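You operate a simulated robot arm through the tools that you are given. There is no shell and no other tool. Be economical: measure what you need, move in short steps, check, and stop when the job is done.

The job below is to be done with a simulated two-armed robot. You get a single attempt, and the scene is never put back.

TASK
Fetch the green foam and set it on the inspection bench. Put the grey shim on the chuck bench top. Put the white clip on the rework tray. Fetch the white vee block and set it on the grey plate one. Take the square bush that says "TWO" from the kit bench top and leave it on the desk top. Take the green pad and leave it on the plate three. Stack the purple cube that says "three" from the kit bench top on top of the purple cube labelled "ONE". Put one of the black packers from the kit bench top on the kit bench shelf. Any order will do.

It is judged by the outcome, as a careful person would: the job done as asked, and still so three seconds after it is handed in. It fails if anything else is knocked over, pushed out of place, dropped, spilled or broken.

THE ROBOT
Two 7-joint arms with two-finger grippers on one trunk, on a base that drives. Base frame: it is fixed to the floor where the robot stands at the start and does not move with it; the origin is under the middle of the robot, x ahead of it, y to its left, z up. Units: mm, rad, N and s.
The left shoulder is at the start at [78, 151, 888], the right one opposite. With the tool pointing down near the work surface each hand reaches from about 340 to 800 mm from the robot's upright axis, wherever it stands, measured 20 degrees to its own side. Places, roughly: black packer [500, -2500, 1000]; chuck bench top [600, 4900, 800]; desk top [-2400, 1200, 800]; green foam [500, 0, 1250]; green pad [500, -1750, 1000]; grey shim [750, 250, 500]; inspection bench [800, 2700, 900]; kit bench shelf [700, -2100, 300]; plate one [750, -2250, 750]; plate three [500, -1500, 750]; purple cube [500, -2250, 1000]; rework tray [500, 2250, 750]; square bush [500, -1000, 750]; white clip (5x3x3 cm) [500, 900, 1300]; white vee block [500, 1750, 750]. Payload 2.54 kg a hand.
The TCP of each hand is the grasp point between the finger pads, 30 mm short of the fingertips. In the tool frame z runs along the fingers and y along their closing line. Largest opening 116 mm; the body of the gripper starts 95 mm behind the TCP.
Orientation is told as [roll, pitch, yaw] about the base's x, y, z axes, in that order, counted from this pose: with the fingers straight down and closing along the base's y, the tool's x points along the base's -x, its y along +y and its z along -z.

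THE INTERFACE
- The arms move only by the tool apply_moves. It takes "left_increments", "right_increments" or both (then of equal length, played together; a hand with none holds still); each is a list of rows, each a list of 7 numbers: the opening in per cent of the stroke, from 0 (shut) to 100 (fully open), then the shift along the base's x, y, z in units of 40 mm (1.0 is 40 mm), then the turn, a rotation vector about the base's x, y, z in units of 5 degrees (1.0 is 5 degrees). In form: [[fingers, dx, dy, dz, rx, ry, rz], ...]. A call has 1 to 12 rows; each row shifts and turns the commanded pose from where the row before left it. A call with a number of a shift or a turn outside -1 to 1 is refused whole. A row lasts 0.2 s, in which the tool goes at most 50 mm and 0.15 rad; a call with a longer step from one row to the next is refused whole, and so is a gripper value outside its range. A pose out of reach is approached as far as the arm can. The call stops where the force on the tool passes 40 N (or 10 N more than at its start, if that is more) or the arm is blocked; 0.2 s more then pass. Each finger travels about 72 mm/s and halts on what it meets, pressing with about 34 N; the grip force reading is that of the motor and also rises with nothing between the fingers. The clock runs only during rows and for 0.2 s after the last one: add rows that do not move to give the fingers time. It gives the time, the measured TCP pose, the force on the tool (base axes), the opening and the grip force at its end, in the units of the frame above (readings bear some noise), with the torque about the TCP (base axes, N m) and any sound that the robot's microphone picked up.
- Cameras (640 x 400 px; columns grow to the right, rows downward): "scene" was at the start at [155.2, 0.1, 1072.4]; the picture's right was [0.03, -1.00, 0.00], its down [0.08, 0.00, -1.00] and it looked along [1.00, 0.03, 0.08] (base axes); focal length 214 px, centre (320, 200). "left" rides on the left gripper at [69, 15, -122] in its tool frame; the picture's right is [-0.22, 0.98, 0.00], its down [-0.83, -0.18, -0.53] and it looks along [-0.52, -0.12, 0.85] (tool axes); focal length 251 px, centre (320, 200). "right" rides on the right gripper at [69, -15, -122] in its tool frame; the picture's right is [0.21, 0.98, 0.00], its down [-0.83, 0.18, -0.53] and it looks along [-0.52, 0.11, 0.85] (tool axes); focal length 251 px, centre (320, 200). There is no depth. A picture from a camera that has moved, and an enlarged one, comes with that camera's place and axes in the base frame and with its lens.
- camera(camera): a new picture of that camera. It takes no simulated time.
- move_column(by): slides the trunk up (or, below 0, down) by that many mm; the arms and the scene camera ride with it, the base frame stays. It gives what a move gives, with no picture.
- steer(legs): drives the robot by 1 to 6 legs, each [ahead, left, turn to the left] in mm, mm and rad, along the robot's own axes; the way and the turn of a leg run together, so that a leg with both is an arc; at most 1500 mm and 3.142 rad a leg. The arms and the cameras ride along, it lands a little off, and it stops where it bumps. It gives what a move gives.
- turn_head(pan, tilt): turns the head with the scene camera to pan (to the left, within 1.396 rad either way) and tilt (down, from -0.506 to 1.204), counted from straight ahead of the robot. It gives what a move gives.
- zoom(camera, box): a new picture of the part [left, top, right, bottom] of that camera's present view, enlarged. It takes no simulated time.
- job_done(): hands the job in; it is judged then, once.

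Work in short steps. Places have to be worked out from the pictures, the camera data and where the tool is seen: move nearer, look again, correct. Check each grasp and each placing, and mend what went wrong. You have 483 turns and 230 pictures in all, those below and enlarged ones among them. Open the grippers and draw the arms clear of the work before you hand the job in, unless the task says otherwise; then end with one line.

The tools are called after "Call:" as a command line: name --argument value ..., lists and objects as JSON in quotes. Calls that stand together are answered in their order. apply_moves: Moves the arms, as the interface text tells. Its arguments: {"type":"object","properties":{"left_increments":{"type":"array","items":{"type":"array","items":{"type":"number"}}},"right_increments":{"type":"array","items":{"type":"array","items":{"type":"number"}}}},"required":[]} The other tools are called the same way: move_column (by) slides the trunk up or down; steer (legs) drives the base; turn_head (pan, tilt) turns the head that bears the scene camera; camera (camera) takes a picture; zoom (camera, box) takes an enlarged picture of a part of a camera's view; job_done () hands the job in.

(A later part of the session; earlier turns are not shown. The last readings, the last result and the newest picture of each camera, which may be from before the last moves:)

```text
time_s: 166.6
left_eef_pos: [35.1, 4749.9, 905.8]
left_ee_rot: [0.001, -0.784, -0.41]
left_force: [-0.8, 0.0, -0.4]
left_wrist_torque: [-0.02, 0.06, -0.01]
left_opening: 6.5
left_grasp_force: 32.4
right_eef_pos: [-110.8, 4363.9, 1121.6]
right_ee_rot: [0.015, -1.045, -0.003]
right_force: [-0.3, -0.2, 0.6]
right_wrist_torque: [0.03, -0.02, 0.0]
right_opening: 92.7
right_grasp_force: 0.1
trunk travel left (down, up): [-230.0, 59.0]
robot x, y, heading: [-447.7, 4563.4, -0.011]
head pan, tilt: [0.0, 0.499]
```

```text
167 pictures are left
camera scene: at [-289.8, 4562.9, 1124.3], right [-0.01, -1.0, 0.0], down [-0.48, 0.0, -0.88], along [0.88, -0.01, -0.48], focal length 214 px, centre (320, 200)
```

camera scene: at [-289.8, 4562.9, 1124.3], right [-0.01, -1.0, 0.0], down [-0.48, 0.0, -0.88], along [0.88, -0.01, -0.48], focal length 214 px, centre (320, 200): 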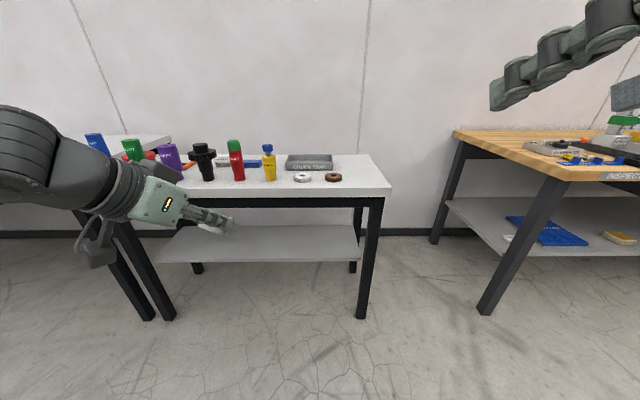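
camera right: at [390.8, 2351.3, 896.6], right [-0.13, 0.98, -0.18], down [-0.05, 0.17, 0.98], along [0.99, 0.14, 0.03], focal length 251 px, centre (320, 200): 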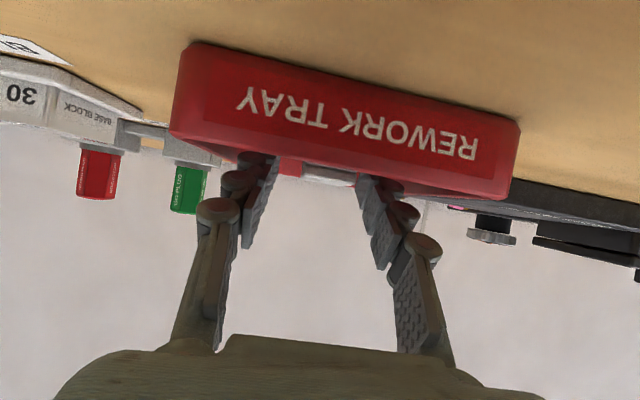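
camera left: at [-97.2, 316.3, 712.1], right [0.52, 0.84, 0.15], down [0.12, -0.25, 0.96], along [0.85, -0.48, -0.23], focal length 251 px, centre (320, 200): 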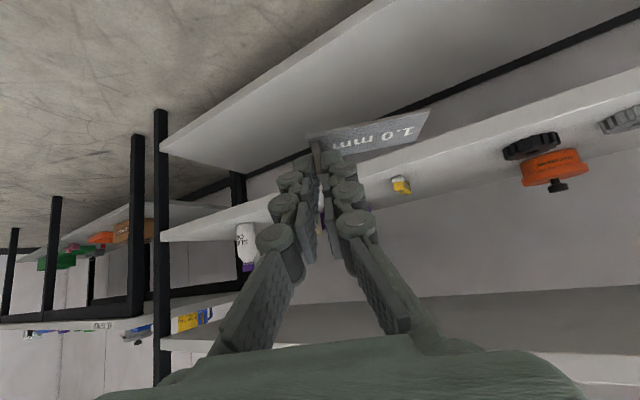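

The right bench is labelled INSPECTION; I zoom on the white bench ahead for labels and free room.

Call:
zoom --camera "scene" --box '[60, 110, 400, 322]'

Call:
camera --camera "left"

```text
1.88 times, centred on (230, 216) of scene
camera zoom: at [-289.8, 4562.9, 1124.3], right [-0.01, -1.0, 0.0], down [-0.48, 0.0, -0.88], along [0.88, -0.01, -0.48], focal length 404 px, centre (489, 170)
```

zoom: 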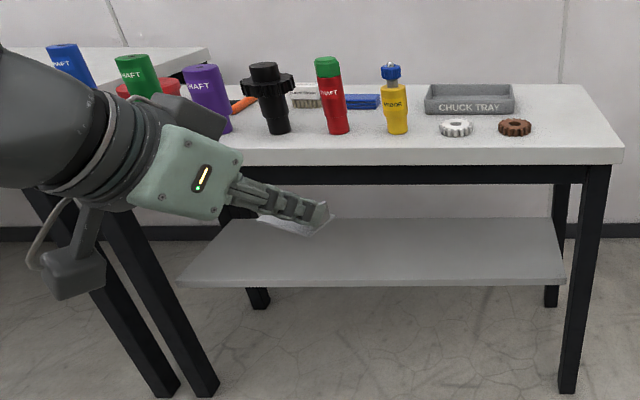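

```text
165 pictures are left
camera left: at [-83.9, 4817.8, 942.1], right [0.53, 0.84, 0.15], down [0.12, -0.25, 0.96], along [0.84, -0.49, -0.23], focal length 251 px, centre (320, 200)
```

left: 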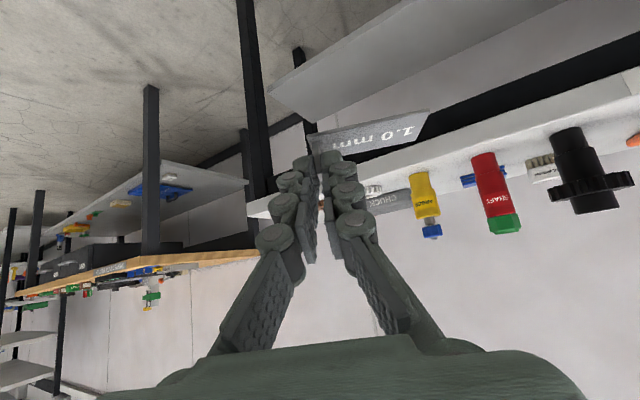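

Chuck tray confirms the chuck bench. I change the trunk height to triangulate the bench top.

Call:
move_column --by -150

Call:
camera --camera "scene"

```text
time_s: 168.3
left_eef_pos: [33.7, 4749.8, 754.9]
left_ee_rot: [-0.001, -0.783, -0.411]
left_force: [-0.1, -0.4, -1.6]
left_wrist_torque: [-0.05, 0.04, 0.01]
left_opening: 5.8
left_grasp_force: 32.5
right_eef_pos: [-109.2, 4364.3, 970.9]
right_ee_rot: [0.015, -1.046, -0.001]
right_force: [0.2, 0.5, -0.2]
right_wrist_torque: [-0.04, 0.0, -0.02]
right_opening: 92.7
right_grasp_force: 0.1
trunk travel left (down, up): [-80.0, 209.0]
robot x, y, heading: [-447.6, 4563.8, -0.012]
head pan, tilt: [0.0, 0.499]
```

```text
164 pictures are left
camera scene: at [-289.8, 4562.8, 974.4], right [-0.01, -1.0, 0.0], down [-0.48, 0.01, -0.88], along [0.88, -0.01, -0.48], focal length 214 px, centre (320, 200)
```

scene: 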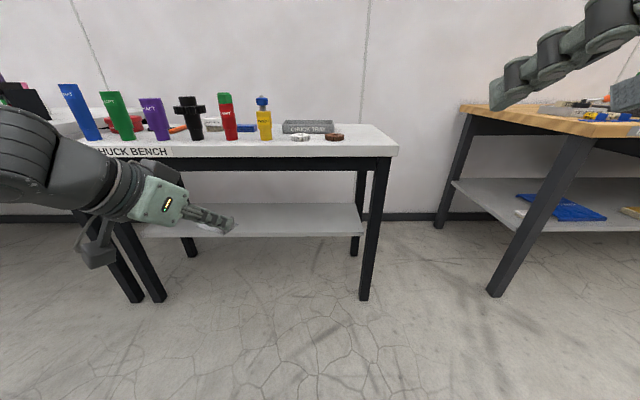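

Bench top z≈804, front edge x≈370, right end y≈4313. I'll set the shim in the free right corner with the tab near [475,4352]. Raising trunk and driving.

Call:
move_column --by 170

Call:
steer --legs '[[0, -390, 0.012], [280, 0, 0]]'

Call:
camera --camera "scene"

```text
time_s: 170.3
left_eef_pos: [34.7, 4749.7, 923.8]
left_ee_rot: [-0.001, -0.783, -0.409]
left_force: [-0.9, 0.4, -0.8]
left_wrist_torque: [-0.02, 0.03, 0.0]
left_opening: 5.9
left_grasp_force: 32.6
right_eef_pos: [-109.5, 4364.4, 1139.9]
right_ee_rot: [0.018, -1.045, -0.002]
right_force: [0.2, -0.3, -0.2]
right_wrist_torque: [0.0, -0.02, 0.0]
right_opening: 92.8
right_grasp_force: 0.1
trunk travel left (down, up): [-250.0, 39.0]
robot x, y, heading: [-449.5, 4567.1, -0.014]
head pan, tilt: [0.0, 0.499]
```

```text
time_s: 176.2
left_eef_pos: [315.3, 4365.5, 925.3]
left_ee_rot: [0.001, -0.785, -0.396]
left_force: [-0.1, -0.3, -0.3]
left_wrist_torque: [0.01, 0.01, 0.0]
left_opening: 5.9
left_grasp_force: 32.8
right_eef_pos: [175.9, 3979.1, 1139.6]
right_ee_rot: [0.015, -1.045, 0.01]
right_force: [-0.5, -0.2, 0.7]
right_wrist_torque: [0.02, -0.01, 0.0]
right_opening: 92.6
right_grasp_force: 0.0
trunk travel left (down, up): [-250.0, 39.0]
robot x, y, heading: [-163.4, 4178.7, 0.006]
head pan, tilt: [0.0, 0.499]
```

```text
163 pictures are left
camera scene: at [-5.8, 4174.2, 1144.2], right [0.0, -1.0, 0.0], down [-0.48, 0.0, -0.88], along [0.88, 0.0, -0.48], focal length 214 px, centre (320, 200)
```

scene: 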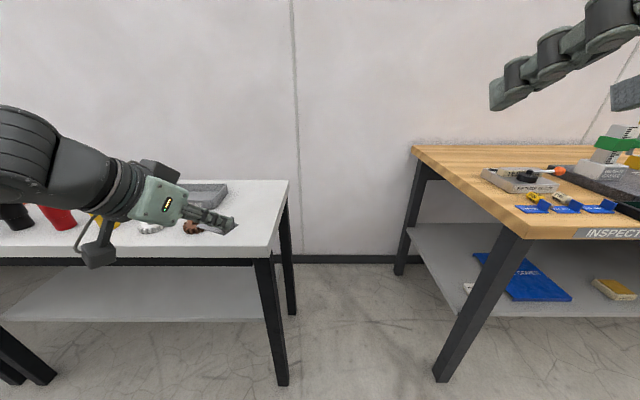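

I move the shim forward over the corner and down to z≈862.

Call:
apply_moves --left_increments '[[0, 0.9, 0, 0, 0, 0, 0], [0, 0.9, 0, 0, 0, 0, 0], [0, 0.9, -0.1, -0.4, 0, 0, 0], [0, 0.8, 0, -0.5, 0, 0, 0], [0, 0, 0, -0.6, 0, 0, 0], [0, 0, 0, 0, 0, 0, 0]]'

Call:
zoom --camera "scene" --box '[120, 160, 320, 285]'

Call:
camera --camera "left"

```text
time_s: 177.6
left_eef_pos: [454.8, 4359.9, 864.2]
left_ee_rot: [-0.001, -0.783, -0.396]
left_force: [0.3, -0.1, -1.6]
left_wrist_torque: [-0.04, 0.03, -0.01]
left_opening: 5.7
left_grasp_force: 33.1
right_eef_pos: [176.1, 3978.4, 1141.3]
right_ee_rot: [0.016, -1.044, 0.01]
right_force: [0.0, -0.5, 0.5]
right_wrist_torque: [0.01, 0.0, -0.01]
right_opening: 92.7
right_grasp_force: 0.0
trunk travel left (down, up): [-250.0, 39.0]
robot x, y, heading: [-162.6, 4178.0, 0.007]
head pan, tilt: [0.0, 0.499]
```

```text
3.20 times, centred on (220, 222) of scene
camera zoom: at [-6.2, 4174.1, 1144.3], right [0.0, -1.0, 0.0], down [-0.48, 0.0, -0.88], along [0.88, 0.0, -0.48], focal length 686 px, centre (640, 128)
```

zoom: 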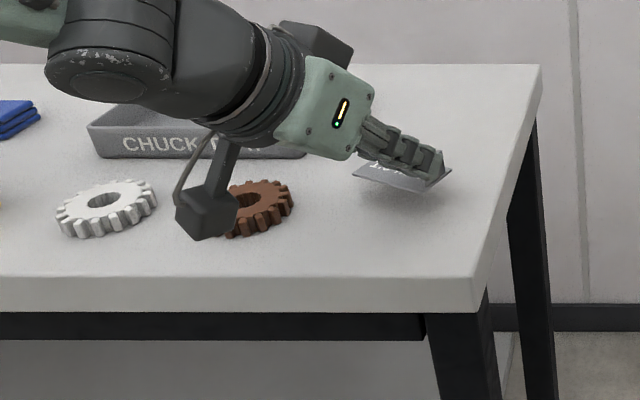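

```text
161 pictures are left
camera left: at [336.3, 4427.0, 902.0], right [0.52, 0.84, 0.15], down [0.12, -0.25, 0.96], along [0.85, -0.48, -0.23], focal length 251 px, centre (320, 200)
```

left: 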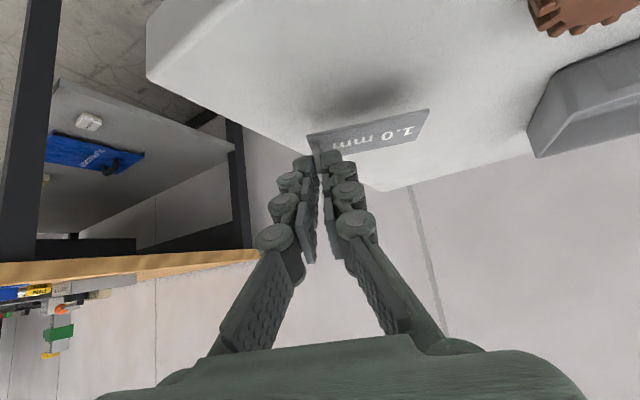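

Clear of the gear and well inside the edge. I descend slowly.

Call:
apply_moves --left_increments '[[0, 0, 0, -0.25, 0, 0, 0], [0, 0, 0, -0.2, 0, 0, 0], [0, 0, 0, 0, 0, 0, 0]]'

Call:
apply_moves --left_increments '[[0, 0, 0, -0.06, 0, 0, 0], [0, 0, 0, 0, 0, 0, 0]]'

Call:
apply_moves --left_increments '[[0, 0, 0, -0.06, 0, 0, 0], [0, 0, 0, 0, 0, 0, 0]]'

Call:
zoom --camera "scene" --box '[200, 190, 280, 240]'

```text
time_s: 178.4
left_eef_pos: [455.4, 4362.2, 847.5]
left_ee_rot: [0.001, -0.783, -0.397]
left_force: [0.5, -0.2, -1.6]
left_wrist_torque: [0.0, 0.02, -0.03]
left_opening: 6.3
left_grasp_force: 33.5
right_eef_pos: [176.2, 3977.5, 1140.9]
right_ee_rot: [0.016, -1.045, 0.012]
right_force: [0.2, -0.1, -0.4]
right_wrist_torque: [0.0, -0.02, 0.0]
right_opening: 92.6
right_grasp_force: 0.0
trunk travel left (down, up): [-250.0, 39.0]
robot x, y, heading: [-169.7, 4175.4, 0.009]
head pan, tilt: [0.0, 0.499]
```

```text
time_s: 179.0
left_eef_pos: [456.0, 4360.9, 845.1]
left_ee_rot: [0.0, -0.784, -0.396]
left_force: [-0.1, -0.4, 0.1]
left_wrist_torque: [0.0, 0.02, 0.0]
left_opening: 6.4
left_grasp_force: 33.3
right_eef_pos: [175.7, 3978.9, 1141.3]
right_ee_rot: [0.016, -1.044, 0.011]
right_force: [0.2, 0.0, -0.3]
right_wrist_torque: [0.0, 0.0, 0.01]
right_opening: 92.7
right_grasp_force: 0.0
trunk travel left (down, up): [-250.0, 39.0]
robot x, y, heading: [-166.2, 4175.4, 0.005]
head pan, tilt: [0.0, 0.499]
```

```text
time_s: 179.6
left_eef_pos: [456.4, 4362.6, 842.4]
left_ee_rot: [0.0, -0.784, -0.398]
left_force: [-0.5, 0.3, 0.2]
left_wrist_torque: [-0.05, 0.05, -0.01]
left_opening: 5.9
left_grasp_force: 33.5
right_eef_pos: [176.4, 3978.4, 1142.1]
right_ee_rot: [0.019, -1.046, 0.01]
right_force: [-1.2, 0.0, -0.2]
right_wrist_torque: [-0.02, 0.01, 0.01]
right_opening: 92.6
right_grasp_force: 0.1
trunk travel left (down, up): [-250.0, 39.0]
robot x, y, heading: [-165.0, 4173.6, 0.005]
head pan, tilt: [0.0, 0.499]
```

```text
8.00 times, centred on (240, 215) of scene
camera zoom: at [-6.2, 4174.2, 1144.3], right [0.0, -1.0, 0.0], down [-0.48, 0.0, -0.88], along [0.88, 0.0, -0.48], focal length 1716 px, centre (960, 80)
```

zoom: 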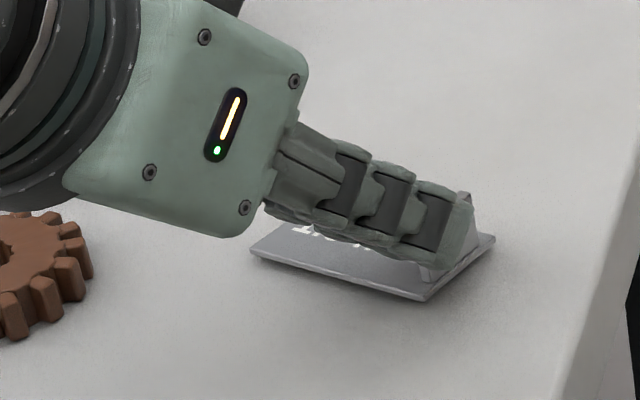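

Nearly down. A few more small steps until contact.

Call:
apply_moves --left_increments '[[0, 0, 0, -0.06, 0, 0, 0], [0, 0, 0, 0, 0, 0, 0]]'

Call:
apply_moves --left_increments '[[0, 0, 0, -0.06, 0, 0, 0], [0, 0, 0, 0, 0, 0, 0]]'

```text
time_s: 180.2
left_eef_pos: [455.4, 4361.9, 839.0]
left_ee_rot: [0.001, -0.784, -0.397]
left_force: [0.3, 0.4, -0.9]
left_wrist_torque: [-0.04, 0.0, 0.02]
left_opening: 6.0
left_grasp_force: 32.8
right_eef_pos: [176.8, 3979.4, 1141.1]
right_ee_rot: [0.014, -1.047, 0.01]
right_force: [0.6, -0.3, -0.6]
right_wrist_torque: [0.03, 0.02, -0.01]
right_opening: 92.8
right_grasp_force: 0.1
trunk travel left (down, up): [-250.0, 39.0]
robot x, y, heading: [-166.5, 4176.6, 0.007]
head pan, tilt: [0.0, 0.499]
```

```text
time_s: 180.8
left_eef_pos: [454.6, 4361.3, 838.6]
left_ee_rot: [0.0, -0.786, -0.397]
left_force: [-0.9, -0.5, 3.5]
left_wrist_torque: [-0.04, -0.12, -0.01]
left_opening: 5.9
left_grasp_force: 33.3
right_eef_pos: [175.8, 3979.4, 1140.1]
right_ee_rot: [0.015, -1.047, 0.011]
right_force: [0.6, 0.8, -0.4]
right_wrist_torque: [-0.01, 0.03, 0.01]
right_opening: 92.8
right_grasp_force: 0.0
trunk travel left (down, up): [-250.0, 39.0]
robot x, y, heading: [-164.3, 4176.4, 0.002]
head pan, tilt: [0.0, 0.499]
```

Contact. I open slowly and withdraw upward.

Call:
apply_moves --left_increments '[[10, 0, 0, 0, 0, 0, 0], [20, 0, 0, 0, 0, 0, 0], [30, 0, 0, 0, 0, 0, 0], [30, 0, 0, 0.3, 0, 0, 0], [30, -0.1, 0, 0.7, 0, 0, 0], [30, -0.3, 0, 0.8, 0, 0, 0], [30, -0.6, 0, 0.7, 0, 0, 0], [30, -0.8, 0, 0.3, 0, 0, 0]]'

Call:
zoom --camera "scene" --box '[120, 160, 320, 285]'

```text
time_s: 182.6
left_eef_pos: [382.0, 4362.2, 950.2]
left_ee_rot: [-0.001, -0.783, -0.397]
left_force: [0.7, 0.1, 1.2]
left_wrist_torque: [0.01, 0.01, 0.01]
left_opening: 34.9
left_grasp_force: 0.0
right_eef_pos: [175.3, 3978.7, 1140.8]
right_ee_rot: [0.017, -1.047, 0.01]
right_force: [0.2, 0.2, -0.1]
right_wrist_torque: [0.01, 0.01, -0.03]
right_opening: 92.6
right_grasp_force: 0.0
trunk travel left (down, up): [-250.0, 39.0]
robot x, y, heading: [-165.8, 4175.1, 0.005]
head pan, tilt: [0.0, 0.499]
```

```text
3.20 times, centred on (220, 222) of scene
camera zoom: at [-6.6, 4174.3, 1144.4], right [0.0, -1.0, 0.0], down [-0.48, 0.0, -0.88], along [0.88, 0.0, -0.48], focal length 686 px, centre (640, 128)
```

zoom: 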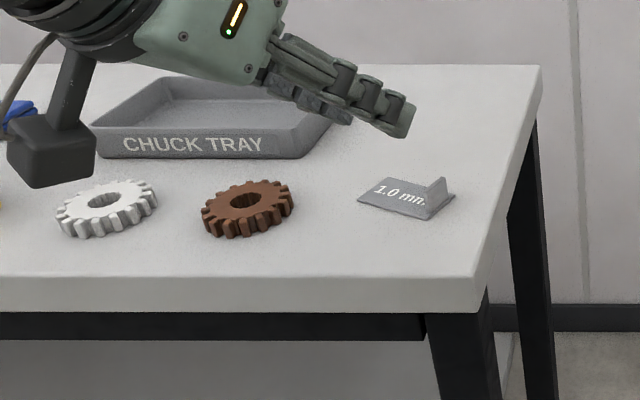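

Shim placed. Now to the vee block at ≈[446,1762,880]: back off, reset wrist angles and drive.

Call:
steer --legs '[[-350, 0, 0], [0, -1110, 0], [0, -1110, -0.005]]'

Call:
apply_moves --left_increments '[[60, -0.2, 0, 0, 0, 0, 1], [60, -0.2, 0, 0, 0, 0, 1], [60, -0.2, 0, 0, 0, 0, 1], [60, -0.2, 0, 0, 0, 0, 1], [60, 0, 0, 0, 0, 0, 0.5]]' --right_increments '[[80, 0.2, 0, 0, 0, 1, 0], [80, 0.2, 0, 0, 0, 1, 0], [80, 0.2, 0, 0, 0, 1, 0], [80, 0.2, 0, 0, 0, 1, 0], [80, 0.2, 0, 0, 0, 1, 0]]'

Call:
camera --camera "scene"

Call:
camera --camera "right"

```text
time_s: 206.3
left_eef_pos: [77.7, 2119.5, 950.5]
left_ee_rot: [0.001, -0.785, -0.375]
left_force: [-0.7, 0.1, 0.3]
left_wrist_torque: [0.0, 0.0, 0.0]
left_opening: 34.9
left_grasp_force: 0.1
right_eef_pos: [-120.7, 1733.1, 1141.9]
right_ee_rot: [0.014, -1.045, 0.034]
right_force: [0.4, 0.4, -0.2]
right_wrist_torque: [-0.01, 0.0, -0.02]
right_opening: 92.7
right_grasp_force: 0.1
trunk travel left (down, up): [-250.0, 39.0]
robot x, y, heading: [-466.6, 1923.6, 0.023]
head pan, tilt: [0.0, 0.499]
```

```text
time_s: 207.5
left_eef_pos: [45.1, 2120.2, 949.4]
left_ee_rot: [0.0, -0.783, 0.02]
left_force: [-0.1, 0.8, 0.2]
left_wrist_torque: [-0.02, -0.01, 0.0]
left_opening: 69.6
left_grasp_force: 0.0
right_eef_pos: [-79.5, 1732.9, 1140.8]
right_ee_rot: [0.034, -0.608, 0.018]
right_force: [-0.2, -0.6, -0.1]
right_wrist_torque: [0.01, 0.01, 0.03]
right_opening: 92.6
right_grasp_force: 0.0
trunk travel left (down, up): [-250.0, 39.0]
robot x, y, heading: [-463.3, 1921.4, 0.022]
head pan, tilt: [0.0, 0.499]
```

```text
158 pictures are left
camera scene: at [-307.0, 1924.1, 1144.2], right [0.02, -1.0, 0.0], down [-0.48, -0.01, -0.88], along [0.88, 0.02, -0.48], focal length 214 px, centre (320, 200)
```

scene: 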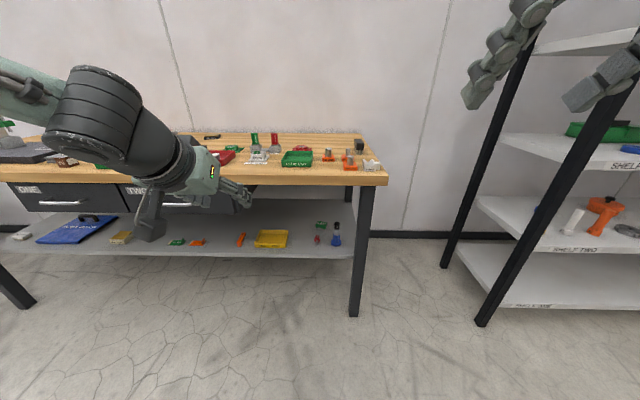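

```text
157 pictures are left
camera right: at [-206.3, 1711.2, 1200.7], right [-0.21, 0.97, -0.1], down [0.37, 0.17, 0.91], along [0.91, 0.16, -0.39], focal length 251 px, centre (320, 200)
```

right: 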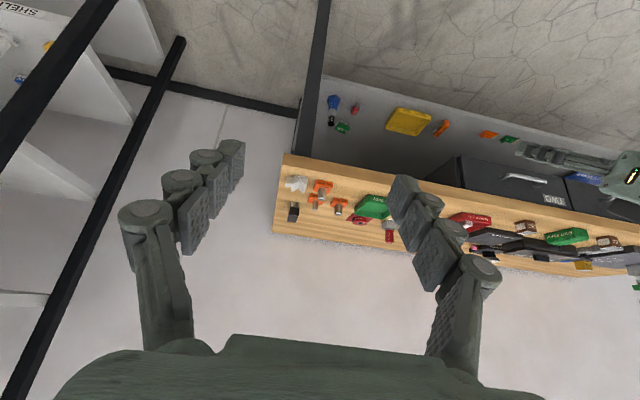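

Vee block ≈[448,1756,880]. I drive closer and look down at it with the right-hand camera.

Call:
steer --legs '[[310, 30, -0.022]]'

Call:
apply_moves --right_increments '[[80, 0.5, 0, -0.9, 0, 0, 0], [80, 0.5, 0, -0.9, 0, 0, 0], [80, 0, 0, -0.4, 0, 0, 0]]'

Call:
camera --camera "right"

Call:
zoom --camera "scene" --box '[300, 100, 500, 225]'

```text
time_s: 209.5
left_eef_pos: [356.5, 2140.5, 949.5]
left_ee_rot: [-0.001, -0.783, -0.006]
left_force: [0.2, 0.7, -0.1]
left_wrist_torque: [0.03, 0.01, 0.04]
left_opening: 69.8
left_grasp_force: 0.0
right_eef_pos: [222.2, 1755.7, 1140.2]
right_ee_rot: [0.033, -0.609, -0.003]
right_force: [0.3, -0.3, -0.2]
right_wrist_torque: [-0.02, 0.02, -0.01]
right_opening: 92.9
right_grasp_force: 0.0
trunk travel left (down, up): [-250.0, 39.0]
robot x, y, heading: [-160.0, 1960.4, -0.003]
head pan, tilt: [0.0, 0.499]
```

```text
time_s: 210.3
left_eef_pos: [355.6, 2140.0, 949.8]
left_ee_rot: [-0.001, -0.784, -0.008]
left_force: [0.0, -0.8, 0.2]
left_wrist_torque: [0.01, -0.01, -0.02]
left_opening: 69.4
left_grasp_force: 0.0
right_eef_pos: [260.6, 1756.5, 1051.0]
right_ee_rot: [0.033, -0.611, -0.007]
right_force: [0.2, -0.6, -0.3]
right_wrist_torque: [-0.01, 0.02, 0.02]
right_opening: 92.8
right_grasp_force: 0.0
trunk travel left (down, up): [-250.0, 39.0]
robot x, y, heading: [-158.9, 1954.2, -0.002]
head pan, tilt: [0.0, 0.499]
```

```text
156 pictures are left
camera right: at [133.4, 1738.6, 1111.5], right [-0.19, 0.98, -0.1], down [0.37, 0.16, 0.92], along [0.91, 0.14, -0.39], focal length 251 px, centre (320, 200)
```

right: 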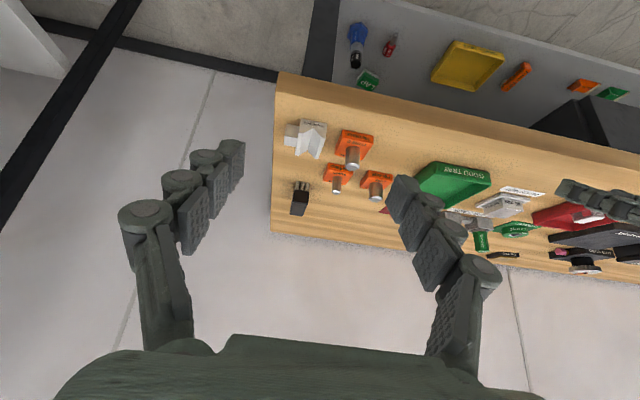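

```text
3.20 times, centred on (400, 162) of scene
camera zoom: at [-1.2, 1953.7, 1144.3], right [0.0, -1.0, 0.0], down [-0.48, 0.0, -0.88], along [0.88, 0.0, -0.48], focal length 686 px, centre (64, 320)
```

zoom: 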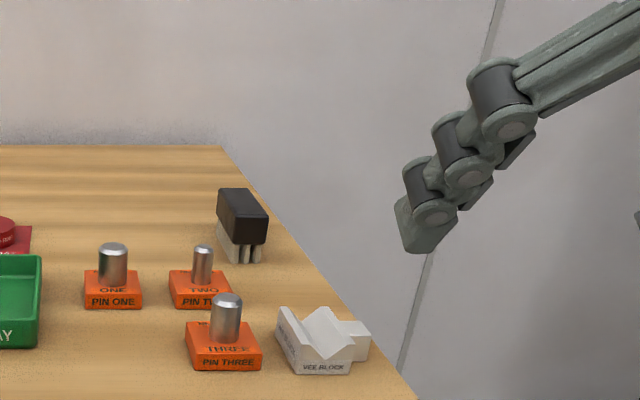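

I zoom the hand view for the block's outline.

Call:
zoom --camera "right" --box '[260, 90, 420, 190]'

Call:
zoom --camera "scene" --box '[360, 180, 440, 230]'

```text
4.00 times, centred on (340, 140) of right
camera zoom: at [133.4, 1738.6, 1111.5], right [-0.19, 0.98, -0.1], down [0.37, 0.16, 0.92], along [0.91, 0.14, -0.39], focal length 1006 px, centre (240, 440)
```

zoom: 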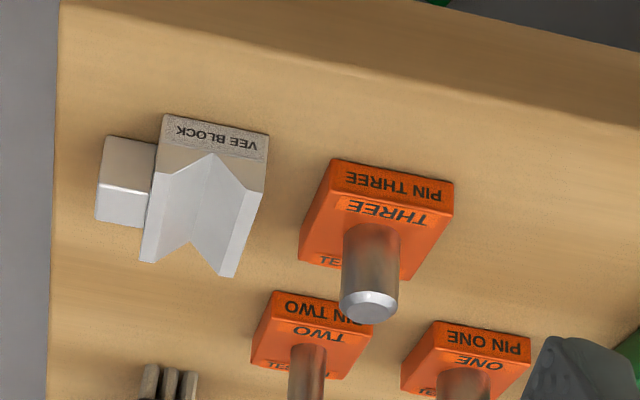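

```text
8.00 times, centred on (400, 205) of scene
camera zoom: at [-1.2, 1953.7, 1144.3], right [0.0, -1.0, 0.0], down [-0.48, 0.0, -0.88], along [0.88, 0.0, -0.48], focal length 1716 px, centre (-320, 160)
```

zoom: 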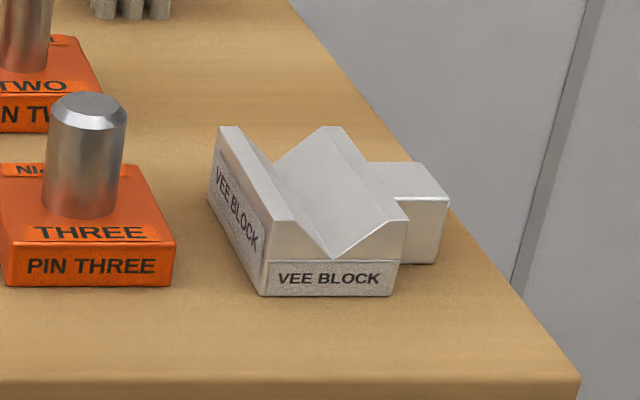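

Vee block body ≈ x 429–477, y 1743–1782, z 862–893, with a lug on its right. I'll grip it across x with the tool vertical and yawed 90°; first set that orientation up in the clear.

Call:
apply_moves --right_increments '[[80, 0.4, 0, 0.2, 0, 1, 0], [80, 0.4, 0, 0.2, 0, 1, 0], [80, 0.4, 0, 0.2, 0, 1, 0], [80, 0.4, 0, 0, 0, 1, 0], [80, 0.4, 0, 0, 0, 1, 0], [80, 0.4, 0, 0, 0, 1, 0], [80, 0.4, 0, 0, -0.4, 1, 0]]'

Call:
apply_moves --right_increments '[[80, 0, 0, 0, 0, 0, 1], [80, 0, 0, 0, 0, 0, 1], [80, 0, 0, 0, 0, 0, 1], [80, 0, 0, 0, 0, 0, 1], [80, 0, 0, 0, 0, 0, 1], [80, 0, 0, 0, 0, 0, 1], [80, 0, 0, 0, 0, 0, 1], [80, 0, 0, 0, 0, 0, 1], [80, 0, 0, 0, 0, 0, 1], [80, 0, 0, 0, 0, 0, 1], [80, 0, 0, 0, 0, 0, 1], [80, 0, 0, 0, 0, 0, 1]]'

```text
time_s: 211.9
left_eef_pos: [355.5, 2141.3, 949.9]
left_ee_rot: [-0.001, -0.783, -0.005]
left_force: [0.5, 0.4, 0.0]
left_wrist_torque: [-0.01, -0.04, 0.01]
left_opening: 69.6
left_grasp_force: 0.0
right_eef_pos: [373.1, 1756.8, 1076.5]
right_ee_rot: [-0.005, 0.003, 0.0]
right_force: [-0.3, -0.1, -0.6]
right_wrist_torque: [-0.02, -0.02, 0.0]
right_opening: 92.7
right_grasp_force: 0.0
trunk travel left (down, up): [-250.0, 39.0]
robot x, y, heading: [-163.6, 1956.9, 0.005]
head pan, tilt: [0.0, 0.499]
```

```text
time_s: 214.5
left_eef_pos: [355.3, 2141.5, 948.9]
left_ee_rot: [0.0, -0.783, -0.006]
left_force: [0.0, -0.3, 0.3]
left_wrist_torque: [0.0, -0.01, 0.01]
left_opening: 69.8
left_grasp_force: 0.0
right_eef_pos: [311.1, 1807.4, 1045.1]
right_ee_rot: [-0.005, 0.0, 1.044]
right_force: [-0.1, 1.5, -0.9]
right_wrist_torque: [-0.01, 0.01, -0.02]
right_opening: 92.8
right_grasp_force: 0.1
right hand out of reach, approached as far as the arm can: row 9, 10, 11, 12
trunk travel left (down, up): [-250.0, 39.0]
robot x, y, heading: [-155.1, 1955.8, 0.002]
head pan, tilt: [0.0, 0.499]
```

Yaw +60 is near a limit. I turn the other way.

Call:
apply_moves --right_increments '[[80, 0, 0, 0, 0, 0, -1], [80, 0, 0, 0, 0, 0, -1], [80, 0, 0, 0, 0, 0, -1], [80, 0, 0, 0, 0, 0, -1], [80, 0, 0, 0, 0, 0, -1], [80, 0, 0, 0, 0, 0, -1], [80, 0, 0, 0, 0, 0, -1], [80, 0, 0, 0, 0, 0, -1], [80, 0, 0, 0, 0, 0, -1], [80, 0, 0, 0, 0, 0, -1], [80, 0, 0, 0, 0, 0, -1], [80, 0, 0, 0, 0, 0, -1]]'

Call:
apply_moves --right_increments '[[80, 0, 0, 0, 0, 0, -1], [80, 0, 0, 0, 0, 0, -1], [80, 0, 0, 0, 0, 0, -1], [80, 0, 0, 0, 0, 0, -1], [80, 0, 0, 0, 0, 0, -1], [80, 0, 0, 0, 0, 0, -1], [80, 0, 0, 0, 0, 0, -1], [80, 0, 0, 0, 0, 0, -1], [80, 0, 0, 0, 0, 0, -1], [80, 0, 0, 0, 0, 0, -1], [80, 0, 0, 0, 0, 0, -1], [80, 0, 0, 0, 0, 0, -1]]'

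```text
time_s: 217.1
left_eef_pos: [356.0, 2140.0, 951.1]
left_ee_rot: [0.001, -0.783, -0.005]
left_force: [-0.7, -0.1, -0.6]
left_wrist_torque: [0.03, 0.0, -0.01]
left_opening: 69.3
left_grasp_force: 0.0
right_eef_pos: [312.2, 1807.8, 1045.8]
right_ee_rot: [-0.002, 0.0, -0.005]
right_force: [-0.3, 0.7, -0.1]
right_wrist_torque: [0.0, -0.01, 0.02]
right_opening: 92.6
right_grasp_force: 0.0
trunk travel left (down, up): [-250.0, 39.0]
robot x, y, heading: [-157.6, 1958.7, -0.004]
head pan, tilt: [0.0, 0.499]
```

```text
time_s: 219.7
left_eef_pos: [356.3, 2141.6, 948.7]
left_ee_rot: [-0.001, -0.784, -0.004]
left_force: [0.8, -1.1, 0.5]
left_wrist_torque: [0.02, -0.01, -0.02]
left_opening: 69.4
left_grasp_force: 0.1
right_eef_pos: [311.1, 1807.7, 1045.7]
right_ee_rot: [-0.004, 0.0, -1.048]
right_force: [-0.4, 0.3, -0.7]
right_wrist_torque: [-0.06, 0.0, -0.02]
right_opening: 92.7
right_grasp_force: 0.1
trunk travel left (down, up): [-250.0, 39.0]
robot x, y, heading: [-158.7, 1954.3, 0.003]
head pan, tilt: [0.0, 0.499]
```

Negative yaw works. I complete to -90° and move above the block.

Call:
apply_moves --right_increments '[[80, 0.3, -0.2, 0, 0, 0, -1], [80, 0.6, -0.2, 0, 0, 0, -1], [80, 0.6, -0.2, 0, 0, 0, -1], [80, 0.6, -0.2, 0, 0, 0, -1], [80, 0.7, -0.2, 0, 0, 0, -1], [80, 0.75, -0.1, 0, 0, 0, -1], [75, 0, 0, -0.5, 0, 0, 0], [75, 0, 0, 0, 0, 0, 0]]'

Call:
camera --camera "right"

Call:
camera --camera "scene"

```text
time_s: 221.5
left_eef_pos: [357.6, 2140.0, 951.2]
left_ee_rot: [0.001, -0.783, -0.005]
left_force: [0.0, -0.3, -0.4]
left_wrist_torque: [-0.03, 0.04, -0.01]
left_opening: 69.6
left_grasp_force: 0.0
right_eef_pos: [453.7, 1763.2, 1024.5]
right_ee_rot: [-0.007, -0.001, -1.573]
right_force: [-0.5, -0.3, 0.2]
right_wrist_torque: [0.02, -0.01, 0.0]
right_opening: 87.0
right_grasp_force: 0.1
trunk travel left (down, up): [-250.0, 39.0]
robot x, y, heading: [-159.8, 1952.9, 0.004]
head pan, tilt: [0.0, 0.499]
```

```text
152 pictures are left
camera right: at [438.5, 1833.1, 1146.5], right [0.98, 0.21, 0.0], down [0.18, -0.83, 0.53], along [0.11, -0.52, -0.85], focal length 251 px, centre (320, 200)
```

right: 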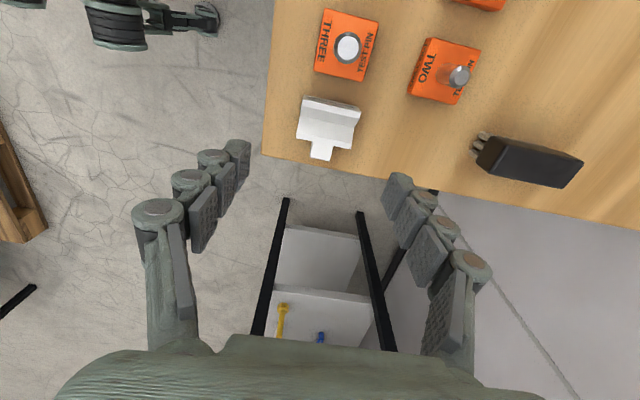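

```text
151 pictures are left
camera scene: at [-1.2, 1953.8, 1144.3], right [0.0, -1.0, 0.0], down [-0.48, 0.0, -0.88], along [0.88, 0.0, -0.48], focal length 214 px, centre (320, 200)
```

scene: 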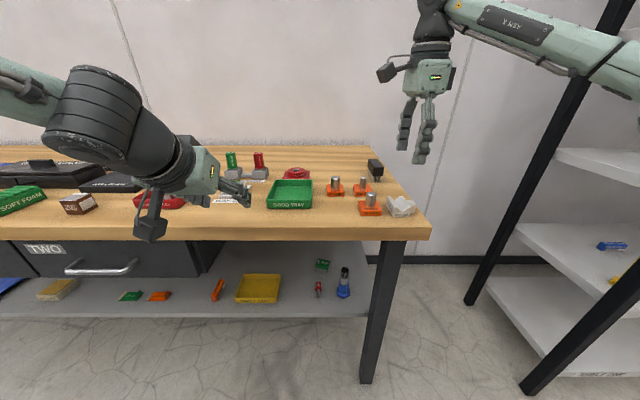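

Call:
zoom --camera "right" --box '[260, 70, 400, 170]'

```text
4.00 times, centred on (330, 120) of right
camera zoom: at [438.5, 1833.1, 1146.5], right [0.98, 0.21, 0.0], down [0.18, -0.83, 0.53], along [0.11, -0.52, -0.85], focal length 1006 px, centre (280, 520)
```

zoom: 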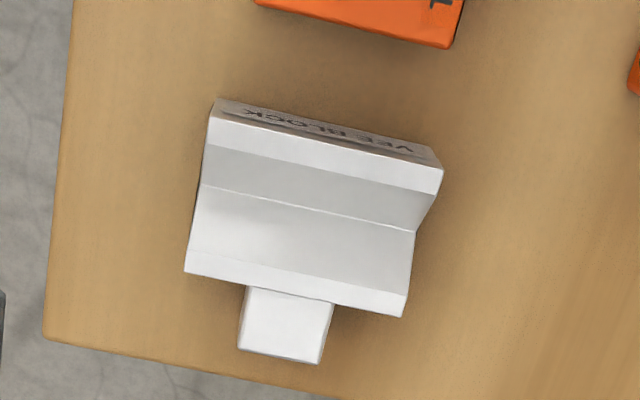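

Body x 431–489, y 1747–1785. I centre at (460,1766) and descend to z≈932, then check.

Call:
apply_moves --right_increments '[[75, 0.15, 0.07, -0.7, 0, 0, 0], [75, 0, 0, -0.8, 0, 0, 0], [75, 0, 0, -0.8, 0, 0, 0], [75, 0, 0, 0, 0, 0, 0]]'

Call:
camera --camera "right"

Call:
zoom --camera "scene" --box '[340, 120, 500, 220]'

```text
time_s: 222.5
left_eef_pos: [355.3, 2140.6, 949.7]
left_ee_rot: [0.0, -0.783, -0.005]
left_force: [-0.3, -0.2, 0.5]
left_wrist_torque: [0.03, 0.0, 0.02]
left_opening: 69.8
left_grasp_force: 0.1
right_eef_pos: [459.5, 1765.7, 934.3]
right_ee_rot: [-0.002, 0.0, -1.574]
right_force: [-0.6, 1.1, 0.7]
right_wrist_torque: [0.03, -0.01, 0.02]
right_opening: 87.0
right_grasp_force: 0.0
trunk travel left (down, up): [-250.0, 39.0]
robot x, y, heading: [-157.9, 1956.7, 0.0]
head pan, tilt: [0.0, 0.499]
```

```text
149 pictures are left
camera right: at [444.4, 1834.4, 1056.7], right [0.98, 0.21, 0.0], down [0.18, -0.83, 0.53], along [0.11, -0.52, -0.85], focal length 251 px, centre (320, 200)
```

right: 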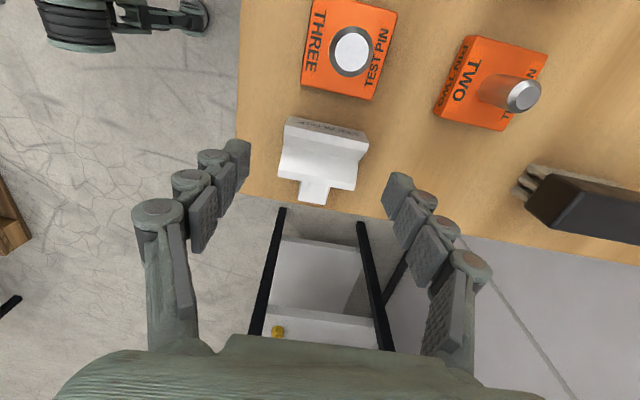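

```text
4.00 times, centred on (420, 170) of scene
camera zoom: at [-1.2, 1953.7, 1144.3], right [0.0, -1.0, 0.0], down [-0.48, 0.0, -0.88], along [0.88, 0.0, -0.48], focal length 858 px, centre (-80, 320)
```

zoom: 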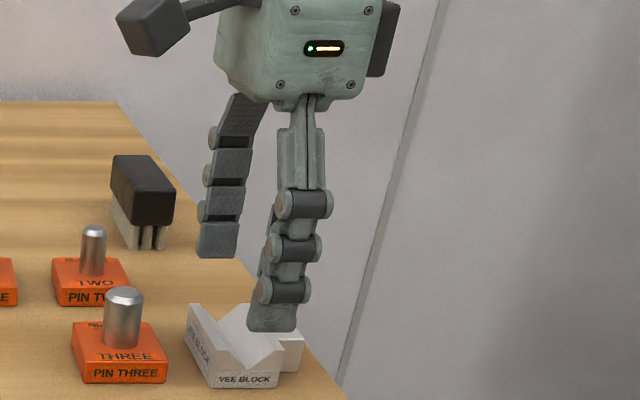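

Aligned. I descend to z≈896 and close.

Call:
apply_moves --right_increments '[[75, 0, 0, -0.5, 0, 0, 0], [75, 0, 0, -0.45, 0, 0, 0], [75, 0, 0, 0, 0, 0, 0], [60, 0, 0, 0, 0, 0, 0], [45, 0, 0, 0, 0, 0, 0], [40, 0, 0, 0, 0, 0, 0]]'

Call:
camera --camera "right"

```text
time_s: 223.9
left_eef_pos: [356.3, 2140.7, 949.4]
left_ee_rot: [0.001, -0.785, -0.005]
left_force: [-0.6, 0.9, -0.3]
left_wrist_torque: [0.04, 0.02, -0.02]
left_opening: 69.7
left_grasp_force: 0.1
right_eef_pos: [459.4, 1765.9, 896.2]
right_ee_rot: [-0.003, -0.001, -1.572]
right_force: [2.2, -0.2, 1.5]
right_wrist_torque: [0.01, -0.11, 0.01]
right_opening: 59.5
right_grasp_force: 34.1
trunk travel left (down, up): [-250.0, 39.0]
robot x, y, heading: [-159.4, 1955.3, 0.001]
head pan, tilt: [0.0, 0.499]
```

```text
147 pictures are left
camera right: at [444.2, 1835.2, 1017.8], right [0.98, 0.21, 0.0], down [0.18, -0.83, 0.53], along [0.11, -0.52, -0.85], focal length 251 px, centre (320, 200)
```

right: 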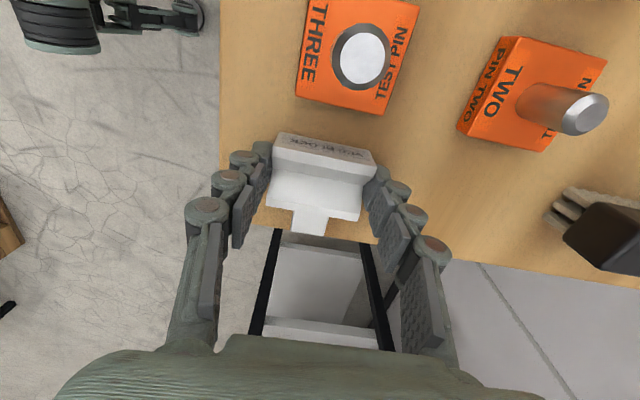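

Gripped at 59.5 mm with 34 N. I lift it and then back off.

Call:
apply_moves --right_increments '[[35, 0, 0, 0.4, 0, 0, 0], [35, 0, 0, 0.8, 0, 0, 0], [35, 0, 0, 0.9, 0, 0, 0], [35, 0, 0, 0.9, 0, 0, 0], [35, -0.8, 0.1, 0, 0, 0, 0], [35, -0.8, 0.1, 0, 0, 0, 0], [35, 0, 0, 0, 0, 0, 0]]'

Call:
camera --camera "right"

```text
time_s: 225.5
left_eef_pos: [355.8, 2140.2, 950.6]
left_ee_rot: [0.0, -0.784, -0.006]
left_force: [0.6, -0.4, 0.3]
left_wrist_torque: [0.0, 0.0, -0.01]
left_opening: 69.5
left_grasp_force: 0.0
right_eef_pos: [395.7, 1774.8, 1016.6]
right_ee_rot: [-0.005, 0.0, -1.571]
right_force: [0.3, 0.6, -4.7]
right_wrist_torque: [0.04, 0.0, -0.01]
right_opening: 59.4
right_grasp_force: 33.8
trunk travel left (down, up): [-250.0, 39.0]
robot x, y, heading: [-158.6, 1953.0, 0.0]
head pan, tilt: [0.0, 0.499]
```

```text
146 pictures are left
camera right: at [381.0, 1844.7, 1137.9], right [0.98, 0.21, 0.0], down [0.18, -0.83, 0.53], along [0.11, -0.52, -0.85], focal length 251 px, centre (320, 200)
```

right: 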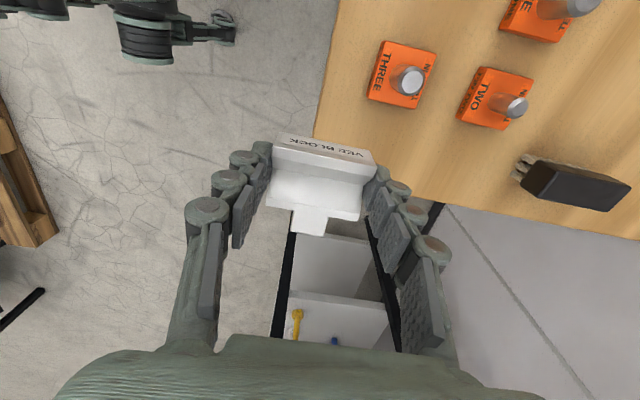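

Vee block held. I back off and drive to the kit bench.

Call:
steer --legs '[[-380, 0, 0], [0, -1250, 0], [0, -1250, 0]]'

Call:
steer --legs '[[0, -1250, 0]]'

Call:
camera --camera "scene"

```text
time_s: 252.0
left_eef_pos: [-77.4, -418.1, 950.8]
left_ee_rot: [0.0, -0.784, -0.055]
left_force: [0.5, 0.8, -0.3]
left_wrist_torque: [0.0, 0.01, 0.01]
left_opening: 69.3
left_grasp_force: 0.1
right_eef_pos: [-56.2, -784.2, 1015.7]
right_ee_rot: [-0.005, 0.001, -1.621]
right_force: [0.6, -0.7, -4.0]
right_wrist_torque: [0.01, 0.02, -0.02]
right_opening: 59.5
right_grasp_force: 34.3
trunk travel left (down, up): [-250.0, 39.0]
robot x, y, heading: [-604.8, -578.0, -0.048]
head pan, tilt: [0.0, 0.499]
```

```text
time_s: 264.3
left_eef_pos: [-138.5, -1672.6, 950.4]
left_ee_rot: [-0.001, -0.782, -0.054]
left_force: [0.6, 1.3, -0.2]
left_wrist_torque: [0.01, 0.02, 0.0]
left_opening: 69.8
left_grasp_force: 0.1
right_eef_pos: [-117.1, -2039.9, 1015.0]
right_ee_rot: [-0.006, -0.001, -1.622]
right_force: [-0.3, -0.2, -4.2]
right_wrist_torque: [0.02, 0.0, -0.01]
right_opening: 59.2
right_grasp_force: 33.5
trunk travel left (down, up): [-250.0, 39.0]
robot x, y, heading: [-662.5, -1836.0, -0.049]
head pan, tilt: [0.0, 0.499]
```

```text
145 pictures are left
camera scene: at [-504.4, -1842.4, 1144.2], right [-0.05, -1.0, 0.0], down [-0.48, 0.02, -0.88], along [0.88, -0.04, -0.48], focal length 214 px, centre (320, 200)
```

scene: 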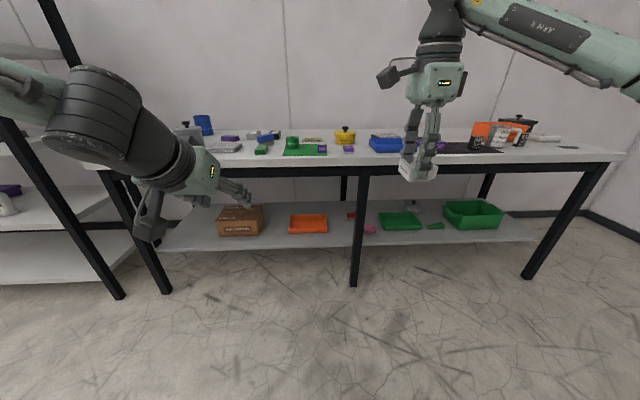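

I square up and move closer, then zoom over the bench.

Call:
steer --legs '[[250, 0, 0.049]]'

Call:
camera --camera "scene"

Call:
zoom --camera "scene" --box '[140, 80, 400, 242]'

Call:
zoom --camera "scene" --box '[380, 80, 640, 242]'

```text
time_s: 266.1
left_eef_pos: [97.1, -1650.7, 950.1]
left_ee_rot: [0.0, -0.783, -0.002]
left_force: [0.3, -0.2, 0.1]
left_wrist_torque: [0.02, -0.04, 0.0]
left_opening: 69.6
left_grasp_force: 0.0
right_eef_pos: [138.1, -2016.2, 1016.3]
right_ee_rot: [-0.006, 0.001, -1.568]
right_force: [0.3, -0.6, -3.9]
right_wrist_torque: [0.04, 0.01, -0.01]
right_opening: 59.5
right_grasp_force: 33.3
trunk travel left (down, up): [-250.0, 39.0]
robot x, y, heading: [-416.5, -1834.4, -0.003]
head pan, tilt: [0.0, 0.499]
```

```text
144 pictures are left
camera scene: at [-258.4, -1839.2, 1144.1], right [0.0, -1.0, 0.0], down [-0.48, 0.0, -0.88], along [0.88, 0.0, -0.48], focal length 214 px, centre (320, 200)
```

scene: 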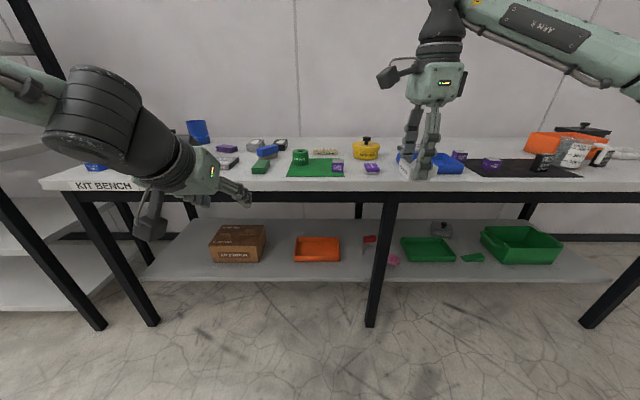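

```text
2.46 times, centred on (270, 161) of scene
camera zoom: at [-258.4, -1839.2, 1144.1], right [0.0, -1.0, 0.0], down [-0.48, 0.0, -0.88], along [0.88, 0.0, -0.48], focal length 528 px, centre (443, 296)
```

zoom: 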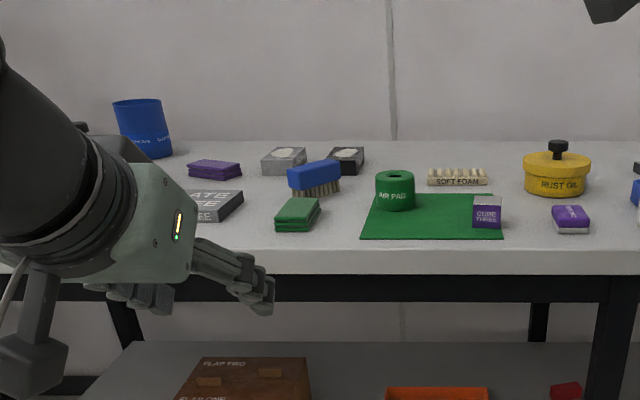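

```text
2.46 times, centred on (510, 161) of scene
camera zoom: at [-258.4, -1839.2, 1144.1], right [0.0, -1.0, 0.0], down [-0.48, 0.0, -0.88], along [0.88, 0.0, -0.48], focal length 528 px, centre (-148, 296)
```

zoom: 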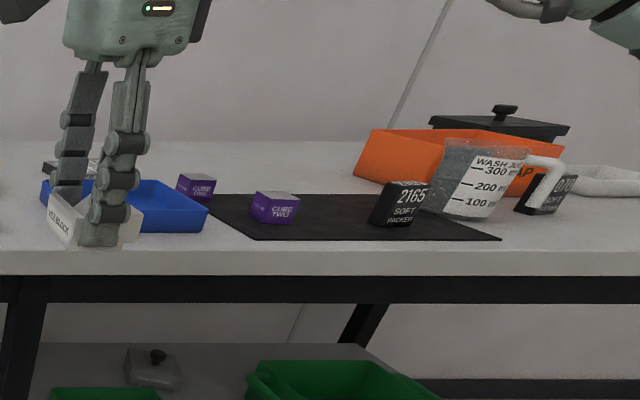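

I zoom further on the green items and the labels at the left part.

Call:
zoom --camera "scene" --box '[200, 125, 360, 225]'

Call:
camera --camera "left"

Call:
camera --camera "right"

```text
4.00 times, centred on (280, 175) of scene
camera zoom: at [-258.4, -1839.2, 1144.1], right [0.0, -1.0, 0.0], down [-0.48, 0.0, -0.88], along [0.88, 0.0, -0.48], focal length 858 px, centre (480, 300)
```

zoom: 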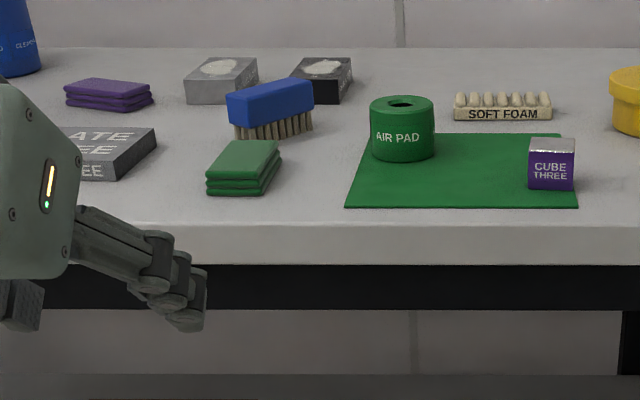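

```text
140 pictures are left
camera left: at [-37.9, -1634.8, 986.9], right [0.15, 0.98, 0.15], down [0.21, -0.18, 0.96], along [0.97, -0.12, -0.23], focal length 251 px, centre (320, 200)
```

left: 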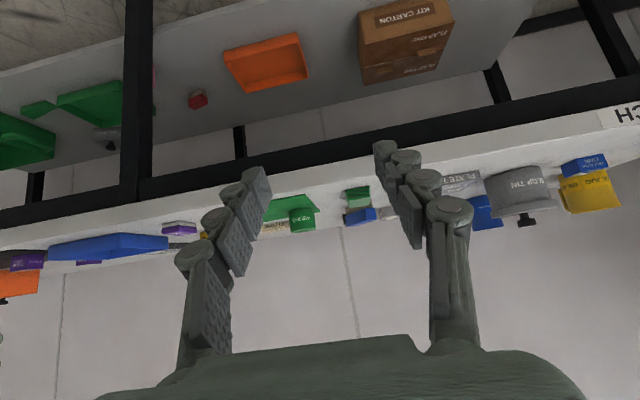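

```text
139 pictures are left
camera right: at [124.0, -1946.3, 1137.5], right [0.98, 0.22, -0.01], down [0.19, -0.83, 0.53], along [0.11, -0.52, -0.85], focal length 251 px, centre (320, 200)
```

right: 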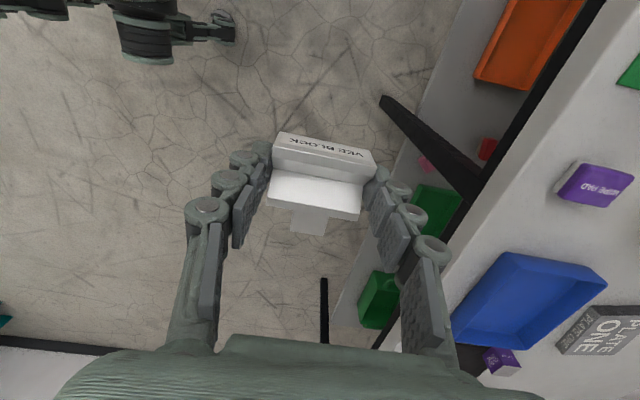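

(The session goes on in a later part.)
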